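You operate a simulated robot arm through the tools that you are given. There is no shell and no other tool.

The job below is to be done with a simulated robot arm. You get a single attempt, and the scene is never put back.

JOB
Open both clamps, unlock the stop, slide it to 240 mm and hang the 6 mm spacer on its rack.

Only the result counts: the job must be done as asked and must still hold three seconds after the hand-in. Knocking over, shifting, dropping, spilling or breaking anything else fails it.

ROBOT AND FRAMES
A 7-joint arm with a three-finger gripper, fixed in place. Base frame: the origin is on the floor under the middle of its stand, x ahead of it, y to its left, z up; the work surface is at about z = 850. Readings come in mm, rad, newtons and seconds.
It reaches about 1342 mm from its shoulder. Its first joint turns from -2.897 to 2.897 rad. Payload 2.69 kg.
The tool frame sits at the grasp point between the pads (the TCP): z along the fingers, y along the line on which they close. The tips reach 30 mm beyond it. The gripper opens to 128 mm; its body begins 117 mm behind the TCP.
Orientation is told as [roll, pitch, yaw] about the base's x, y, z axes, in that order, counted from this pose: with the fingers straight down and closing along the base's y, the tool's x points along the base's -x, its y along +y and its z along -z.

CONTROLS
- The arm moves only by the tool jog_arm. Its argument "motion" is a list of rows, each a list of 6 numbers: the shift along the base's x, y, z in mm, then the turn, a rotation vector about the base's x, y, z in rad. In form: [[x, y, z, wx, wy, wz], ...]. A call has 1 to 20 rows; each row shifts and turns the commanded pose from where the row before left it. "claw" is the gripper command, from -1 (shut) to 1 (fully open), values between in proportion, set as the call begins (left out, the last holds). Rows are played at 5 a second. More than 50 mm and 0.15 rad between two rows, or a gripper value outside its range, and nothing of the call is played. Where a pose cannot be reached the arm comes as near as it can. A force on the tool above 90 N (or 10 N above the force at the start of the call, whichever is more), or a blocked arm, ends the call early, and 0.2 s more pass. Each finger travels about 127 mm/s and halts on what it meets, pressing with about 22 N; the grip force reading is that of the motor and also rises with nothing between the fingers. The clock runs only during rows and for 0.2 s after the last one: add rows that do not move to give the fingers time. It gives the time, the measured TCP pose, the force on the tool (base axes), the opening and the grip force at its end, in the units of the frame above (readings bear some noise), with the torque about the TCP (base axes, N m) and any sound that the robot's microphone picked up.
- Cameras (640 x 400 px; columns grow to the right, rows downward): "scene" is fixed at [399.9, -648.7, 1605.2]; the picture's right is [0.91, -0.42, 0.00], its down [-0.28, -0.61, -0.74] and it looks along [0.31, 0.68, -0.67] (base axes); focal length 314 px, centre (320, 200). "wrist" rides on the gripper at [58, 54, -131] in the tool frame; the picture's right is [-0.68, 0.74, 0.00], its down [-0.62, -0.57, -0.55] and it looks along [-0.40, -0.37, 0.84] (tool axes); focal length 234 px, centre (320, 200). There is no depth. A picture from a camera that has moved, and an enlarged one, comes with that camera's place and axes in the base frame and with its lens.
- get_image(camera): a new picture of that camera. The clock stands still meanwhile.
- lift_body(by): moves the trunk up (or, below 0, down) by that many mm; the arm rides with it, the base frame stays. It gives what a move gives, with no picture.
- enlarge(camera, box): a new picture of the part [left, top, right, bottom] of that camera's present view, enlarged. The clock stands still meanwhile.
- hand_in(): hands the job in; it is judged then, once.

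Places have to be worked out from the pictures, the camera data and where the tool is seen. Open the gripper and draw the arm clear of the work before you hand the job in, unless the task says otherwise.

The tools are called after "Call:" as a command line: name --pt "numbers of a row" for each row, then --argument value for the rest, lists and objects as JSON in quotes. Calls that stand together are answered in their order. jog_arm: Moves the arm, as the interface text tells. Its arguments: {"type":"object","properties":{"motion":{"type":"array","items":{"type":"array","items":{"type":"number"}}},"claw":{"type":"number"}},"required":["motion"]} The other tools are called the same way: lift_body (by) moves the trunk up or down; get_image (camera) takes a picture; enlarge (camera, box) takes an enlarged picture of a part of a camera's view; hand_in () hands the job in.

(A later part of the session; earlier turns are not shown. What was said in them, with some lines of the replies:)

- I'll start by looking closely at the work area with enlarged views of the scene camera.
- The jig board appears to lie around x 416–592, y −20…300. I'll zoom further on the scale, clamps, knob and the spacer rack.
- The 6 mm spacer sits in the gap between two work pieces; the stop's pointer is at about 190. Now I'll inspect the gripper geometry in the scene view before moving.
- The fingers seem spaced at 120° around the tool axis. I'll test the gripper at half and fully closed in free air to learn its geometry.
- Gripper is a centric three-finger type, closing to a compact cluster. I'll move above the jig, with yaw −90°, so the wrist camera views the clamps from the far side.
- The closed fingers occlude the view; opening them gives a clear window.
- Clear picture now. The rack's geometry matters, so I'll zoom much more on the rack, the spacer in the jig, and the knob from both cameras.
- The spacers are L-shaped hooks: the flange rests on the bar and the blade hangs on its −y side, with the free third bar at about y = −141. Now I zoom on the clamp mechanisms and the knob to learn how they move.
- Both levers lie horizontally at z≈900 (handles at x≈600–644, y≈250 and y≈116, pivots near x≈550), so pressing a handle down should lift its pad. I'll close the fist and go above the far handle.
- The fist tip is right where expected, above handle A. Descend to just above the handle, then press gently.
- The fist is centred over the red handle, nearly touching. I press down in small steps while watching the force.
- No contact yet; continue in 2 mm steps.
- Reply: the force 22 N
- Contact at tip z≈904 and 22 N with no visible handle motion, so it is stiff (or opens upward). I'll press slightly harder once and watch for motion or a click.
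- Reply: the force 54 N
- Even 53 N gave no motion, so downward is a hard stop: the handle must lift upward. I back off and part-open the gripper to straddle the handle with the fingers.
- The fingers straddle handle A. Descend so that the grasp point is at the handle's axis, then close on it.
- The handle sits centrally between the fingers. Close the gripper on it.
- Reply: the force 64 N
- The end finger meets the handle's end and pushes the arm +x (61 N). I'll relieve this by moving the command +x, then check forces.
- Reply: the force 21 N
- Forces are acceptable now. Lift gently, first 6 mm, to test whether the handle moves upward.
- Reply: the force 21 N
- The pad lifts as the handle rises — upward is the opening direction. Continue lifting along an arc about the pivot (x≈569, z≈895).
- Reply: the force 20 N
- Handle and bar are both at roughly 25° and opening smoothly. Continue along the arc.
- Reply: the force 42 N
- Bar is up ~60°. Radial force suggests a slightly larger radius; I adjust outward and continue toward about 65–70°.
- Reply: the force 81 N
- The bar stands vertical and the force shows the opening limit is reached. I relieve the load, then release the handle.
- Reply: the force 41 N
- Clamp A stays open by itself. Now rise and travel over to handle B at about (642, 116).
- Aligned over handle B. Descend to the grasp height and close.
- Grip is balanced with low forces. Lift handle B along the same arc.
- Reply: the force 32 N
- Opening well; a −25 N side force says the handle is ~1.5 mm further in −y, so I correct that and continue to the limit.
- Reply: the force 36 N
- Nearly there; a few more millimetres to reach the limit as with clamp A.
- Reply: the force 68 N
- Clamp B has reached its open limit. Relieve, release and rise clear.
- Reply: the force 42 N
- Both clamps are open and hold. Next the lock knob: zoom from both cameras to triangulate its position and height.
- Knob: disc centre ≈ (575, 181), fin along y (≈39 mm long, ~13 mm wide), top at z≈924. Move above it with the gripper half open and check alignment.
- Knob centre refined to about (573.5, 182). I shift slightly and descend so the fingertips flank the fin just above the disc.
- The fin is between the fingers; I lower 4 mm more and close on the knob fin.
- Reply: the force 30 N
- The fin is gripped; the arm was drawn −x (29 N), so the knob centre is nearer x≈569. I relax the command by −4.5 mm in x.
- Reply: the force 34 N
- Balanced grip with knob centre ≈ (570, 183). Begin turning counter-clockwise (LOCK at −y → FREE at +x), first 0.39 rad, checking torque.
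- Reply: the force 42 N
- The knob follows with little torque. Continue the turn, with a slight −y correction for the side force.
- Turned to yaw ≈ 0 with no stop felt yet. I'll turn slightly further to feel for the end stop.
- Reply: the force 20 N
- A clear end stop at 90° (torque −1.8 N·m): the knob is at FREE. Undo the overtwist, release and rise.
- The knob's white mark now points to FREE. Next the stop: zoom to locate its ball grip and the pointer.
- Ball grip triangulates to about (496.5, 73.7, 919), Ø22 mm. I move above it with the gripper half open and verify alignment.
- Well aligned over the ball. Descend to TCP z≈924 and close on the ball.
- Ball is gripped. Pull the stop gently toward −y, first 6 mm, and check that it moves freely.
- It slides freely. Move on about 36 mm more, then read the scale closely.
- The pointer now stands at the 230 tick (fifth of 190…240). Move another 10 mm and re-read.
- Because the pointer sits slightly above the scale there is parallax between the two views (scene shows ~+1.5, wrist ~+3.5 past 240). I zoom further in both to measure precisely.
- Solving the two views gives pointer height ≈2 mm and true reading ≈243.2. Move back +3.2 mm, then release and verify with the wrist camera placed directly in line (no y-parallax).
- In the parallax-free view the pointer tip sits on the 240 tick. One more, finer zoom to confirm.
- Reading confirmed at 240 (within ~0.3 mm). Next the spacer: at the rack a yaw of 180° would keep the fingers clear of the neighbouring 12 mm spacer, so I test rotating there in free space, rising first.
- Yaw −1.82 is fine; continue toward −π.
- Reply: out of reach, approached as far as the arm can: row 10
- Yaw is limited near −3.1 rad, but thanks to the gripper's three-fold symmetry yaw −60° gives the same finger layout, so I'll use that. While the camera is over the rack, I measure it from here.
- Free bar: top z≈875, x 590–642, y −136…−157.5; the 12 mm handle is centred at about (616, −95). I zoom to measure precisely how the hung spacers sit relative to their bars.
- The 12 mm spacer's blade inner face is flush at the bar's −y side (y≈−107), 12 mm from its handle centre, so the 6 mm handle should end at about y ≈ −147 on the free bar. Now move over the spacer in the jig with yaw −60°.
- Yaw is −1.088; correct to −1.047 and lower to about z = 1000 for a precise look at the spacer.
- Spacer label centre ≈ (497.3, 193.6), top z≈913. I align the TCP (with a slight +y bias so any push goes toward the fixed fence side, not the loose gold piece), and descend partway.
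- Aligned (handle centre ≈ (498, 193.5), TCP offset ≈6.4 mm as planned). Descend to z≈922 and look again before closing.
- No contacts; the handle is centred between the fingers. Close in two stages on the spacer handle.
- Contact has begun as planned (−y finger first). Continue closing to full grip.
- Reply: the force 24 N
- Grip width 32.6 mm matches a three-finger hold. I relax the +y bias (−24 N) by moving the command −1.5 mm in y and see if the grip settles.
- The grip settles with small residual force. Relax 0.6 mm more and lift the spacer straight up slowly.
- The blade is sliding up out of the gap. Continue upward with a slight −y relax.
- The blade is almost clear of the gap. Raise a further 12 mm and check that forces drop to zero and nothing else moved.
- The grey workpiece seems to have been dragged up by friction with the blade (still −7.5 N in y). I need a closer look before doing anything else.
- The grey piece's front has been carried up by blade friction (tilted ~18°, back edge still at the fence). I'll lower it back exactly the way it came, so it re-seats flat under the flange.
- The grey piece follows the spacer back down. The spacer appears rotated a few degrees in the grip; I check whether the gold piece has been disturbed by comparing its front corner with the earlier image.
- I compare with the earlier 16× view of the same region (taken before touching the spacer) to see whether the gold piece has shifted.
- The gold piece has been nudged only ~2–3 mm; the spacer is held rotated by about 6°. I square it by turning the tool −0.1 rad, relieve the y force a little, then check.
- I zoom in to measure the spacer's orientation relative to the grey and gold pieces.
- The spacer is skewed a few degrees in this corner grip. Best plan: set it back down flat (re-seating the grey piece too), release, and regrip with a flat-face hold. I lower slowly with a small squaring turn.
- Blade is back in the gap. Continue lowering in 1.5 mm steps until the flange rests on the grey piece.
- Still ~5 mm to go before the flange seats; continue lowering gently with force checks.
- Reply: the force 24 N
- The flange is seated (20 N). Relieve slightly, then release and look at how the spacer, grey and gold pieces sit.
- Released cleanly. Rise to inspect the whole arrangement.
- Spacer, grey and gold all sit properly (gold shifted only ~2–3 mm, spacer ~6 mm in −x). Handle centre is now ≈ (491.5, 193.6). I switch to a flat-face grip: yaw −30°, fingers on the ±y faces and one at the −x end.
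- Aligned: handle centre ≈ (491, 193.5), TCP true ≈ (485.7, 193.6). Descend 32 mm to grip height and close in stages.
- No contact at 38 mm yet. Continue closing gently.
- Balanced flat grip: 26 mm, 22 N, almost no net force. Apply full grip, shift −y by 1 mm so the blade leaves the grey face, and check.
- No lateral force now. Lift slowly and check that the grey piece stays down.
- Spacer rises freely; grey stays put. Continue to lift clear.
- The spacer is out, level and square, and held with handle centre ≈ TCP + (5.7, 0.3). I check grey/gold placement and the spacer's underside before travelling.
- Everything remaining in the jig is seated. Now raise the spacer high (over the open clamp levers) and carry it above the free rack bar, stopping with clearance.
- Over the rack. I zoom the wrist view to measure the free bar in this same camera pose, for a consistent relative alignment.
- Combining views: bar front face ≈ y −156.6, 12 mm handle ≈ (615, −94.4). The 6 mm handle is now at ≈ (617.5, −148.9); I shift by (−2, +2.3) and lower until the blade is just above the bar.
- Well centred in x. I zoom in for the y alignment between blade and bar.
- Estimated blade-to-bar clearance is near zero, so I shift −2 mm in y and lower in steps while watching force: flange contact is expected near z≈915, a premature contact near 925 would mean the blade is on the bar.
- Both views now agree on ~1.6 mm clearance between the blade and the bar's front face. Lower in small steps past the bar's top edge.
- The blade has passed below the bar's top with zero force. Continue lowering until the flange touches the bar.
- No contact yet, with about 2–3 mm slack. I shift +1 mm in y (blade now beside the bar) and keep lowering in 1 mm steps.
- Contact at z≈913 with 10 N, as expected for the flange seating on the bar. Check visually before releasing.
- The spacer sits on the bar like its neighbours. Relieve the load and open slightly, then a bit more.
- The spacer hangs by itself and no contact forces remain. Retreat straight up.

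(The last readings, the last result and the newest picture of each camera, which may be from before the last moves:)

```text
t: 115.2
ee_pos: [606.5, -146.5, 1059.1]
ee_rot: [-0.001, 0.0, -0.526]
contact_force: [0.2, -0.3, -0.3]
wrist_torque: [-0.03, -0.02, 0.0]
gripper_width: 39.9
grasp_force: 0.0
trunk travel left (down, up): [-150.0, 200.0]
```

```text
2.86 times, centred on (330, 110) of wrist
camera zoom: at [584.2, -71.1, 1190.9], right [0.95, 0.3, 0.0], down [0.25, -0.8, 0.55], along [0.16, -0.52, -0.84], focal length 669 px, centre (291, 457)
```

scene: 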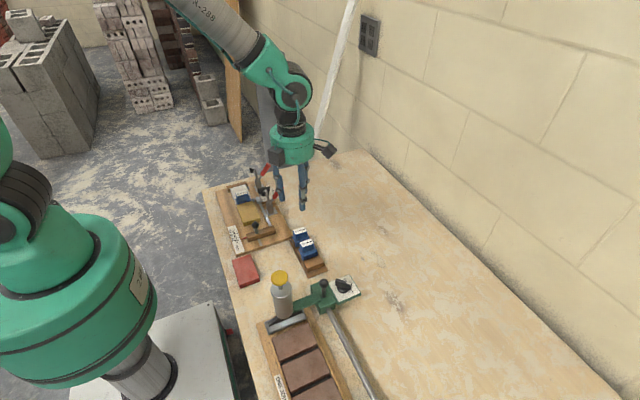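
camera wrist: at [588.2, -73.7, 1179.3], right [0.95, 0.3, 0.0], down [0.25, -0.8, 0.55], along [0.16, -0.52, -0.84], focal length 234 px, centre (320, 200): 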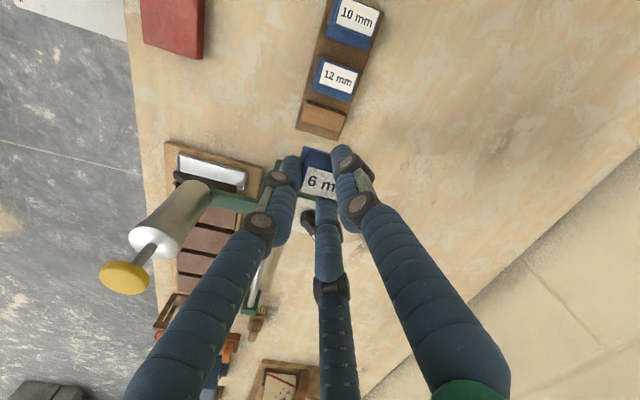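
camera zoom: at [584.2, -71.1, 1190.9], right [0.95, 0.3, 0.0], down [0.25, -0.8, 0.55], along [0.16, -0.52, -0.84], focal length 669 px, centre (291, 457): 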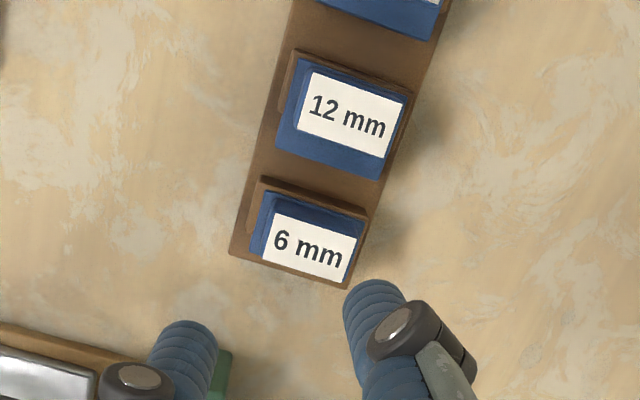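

The 6 mm spacer hangs on its bar like its neighbours. Now I check the final state of the jig: stop reading, clamps, knob and work pieces.

Call:
enlarge --camera "scene" --box '[228, 180, 268, 220]'

Call:
enlarge --camera "scene" --box '[234, 228, 250, 243]'

Call:
enlarge --camera "scene" --box '[200, 160, 360, 260]'

```text
10.00 times, centred on (248, 200) of scene
camera zoom: at [399.9, -648.7, 1605.2], right [0.91, -0.42, 0.0], down [-0.28, -0.61, -0.74], along [0.31, 0.68, -0.67], focal length 3136 px, centre (1040, 200)
```

zoom: 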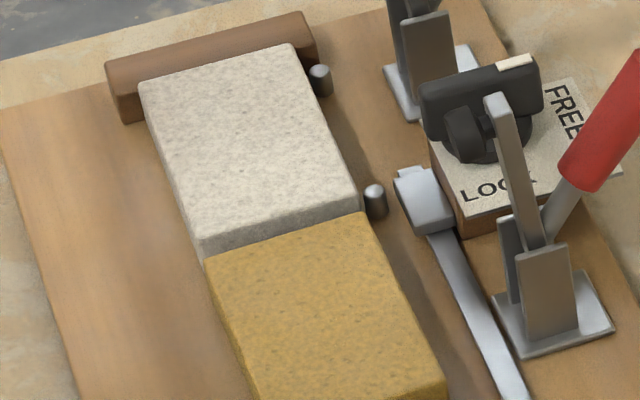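

```text
16.00 times, centred on (242, 236) of scene
camera zoom: at [399.9, -648.7, 1605.2], right [0.91, -0.42, 0.0], down [-0.28, -0.61, -0.74], along [0.31, 0.68, -0.67], focal length 5018 px, centre (1568, -368)
```

zoom: 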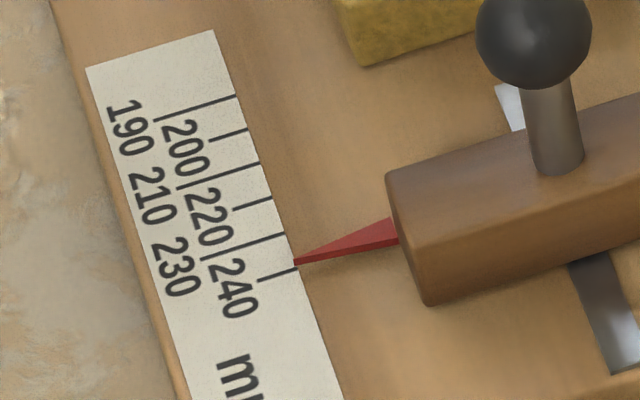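

```text
4.00 times, centred on (280, 210) of scene
camera zoom: at [399.9, -648.7, 1605.2], right [0.91, -0.42, 0.0], down [-0.28, -0.61, -0.74], along [0.31, 0.68, -0.67], focal length 1254 px, centre (480, 160)
```

zoom: 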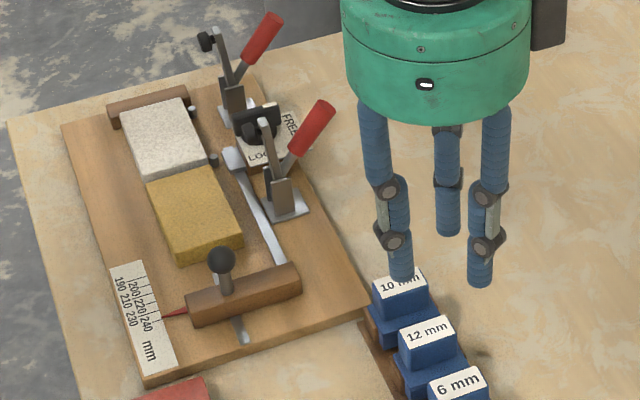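

All is in order: pointer at 240, knob at FREE, both clamps open, grey and gold pieces in place, 6 mm spacer hung. Draw the arm up and clear and open the gripper fully.

Call:
jog_arm --pt "0 0 35 0 0 0" --pt "0 0 35 0 0 0" --pt "0 0 30 0 0 0" --pt "30 20 0 0 0 0" --pt "30 20 0 0 0 0" --pt "30 20 0 0 0 0" --pt "30 20 0 0 0 0" --pt "27 20 0 0 0 0" --pt "0 0 0 0 0 0"

Call:
jog_arm --pt "0 0 0 0 0 0" --pt "0 0 0 0 0 0" --pt "0 0 0 0 0 0" --pt "0 0 0 0 0 0" --claw 1

Call:
get_image --camera "scene"

Call:
enlarge --camera "scene" --box '[200, 160, 360, 290]'

```text
t: 117.2
ee_pos: [755.0, -46.5, 1158.6]
ee_rot: [-0.002, -0.001, -0.526]
contact_force: [0.1, 0.6, -1.0]
wrist_torque: [-0.01, 0.02, -0.03]
gripper_width: 39.8
grasp_force: 0.0
trunk travel left (down, up): [-150.0, 200.0]
```

```text
t: 118.2
ee_pos: [753.7, -45.3, 1157.9]
ee_rot: [0.0, 0.001, -0.525]
contact_force: [-0.1, -0.1, -1.1]
wrist_torque: [0.01, 0.03, -0.04]
gripper_width: 128.3
grasp_force: 0.1
trunk travel left (down, up): [-150.0, 200.0]
```

```text
taken
```

scene: 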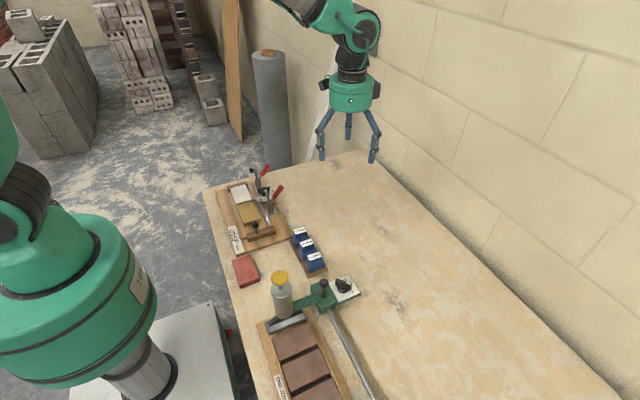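

```text
3.08 times, centred on (280, 225) of scene
camera zoom: at [399.9, -648.7, 1605.2], right [0.91, -0.42, 0.0], down [-0.28, -0.61, -0.74], along [0.31, 0.68, -0.67], focal length 965 px, centre (443, 123)
```

zoom: 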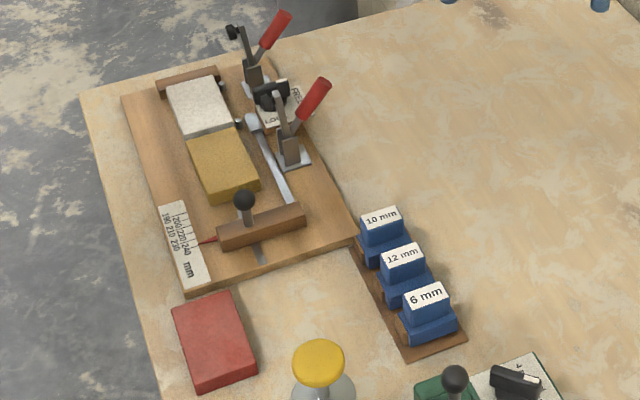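

The arm is clear with the gripper open. Both clamps stand open, the knob points to FREE, the stop reads 240 mm and the 6 mm spacer hangs on its rack, so I hand the job in.

Call:
hand_in

```text
The job is handed in.
```

The job is handed in, and at the last check everything you asked for was done. I don't have the judging result.

- **Clamps:** both are open and stay open without being held.
- **Stop:** the lock knob is turned to FREE. I read the stop at 240 mm, within about 0.4 mm, and the pointer had not moved by the last check.
- **Spacer:** the 6 mm spacer hangs on the empty bar of the rack, lined up with the 10 mm and 12 mm ones.

**Disturbed work pieces:** two pieces in the jig were disturbed while I removed the spacer.
- **Gold piece:** my first grip turned the spacer in the fingers, and its blade pushed the gold piece about 2–4 mm towards the stop and turned it about 2°. I left it there.
- **Grey piece:** the same grip dragged its front edge up about 30 mm. I lowered it back flat against its fence, released the spacer and gripped it again a different way. The second lift came out cleanly.

I saw nothing else moved. The arm is drawn clear with the gripper open.
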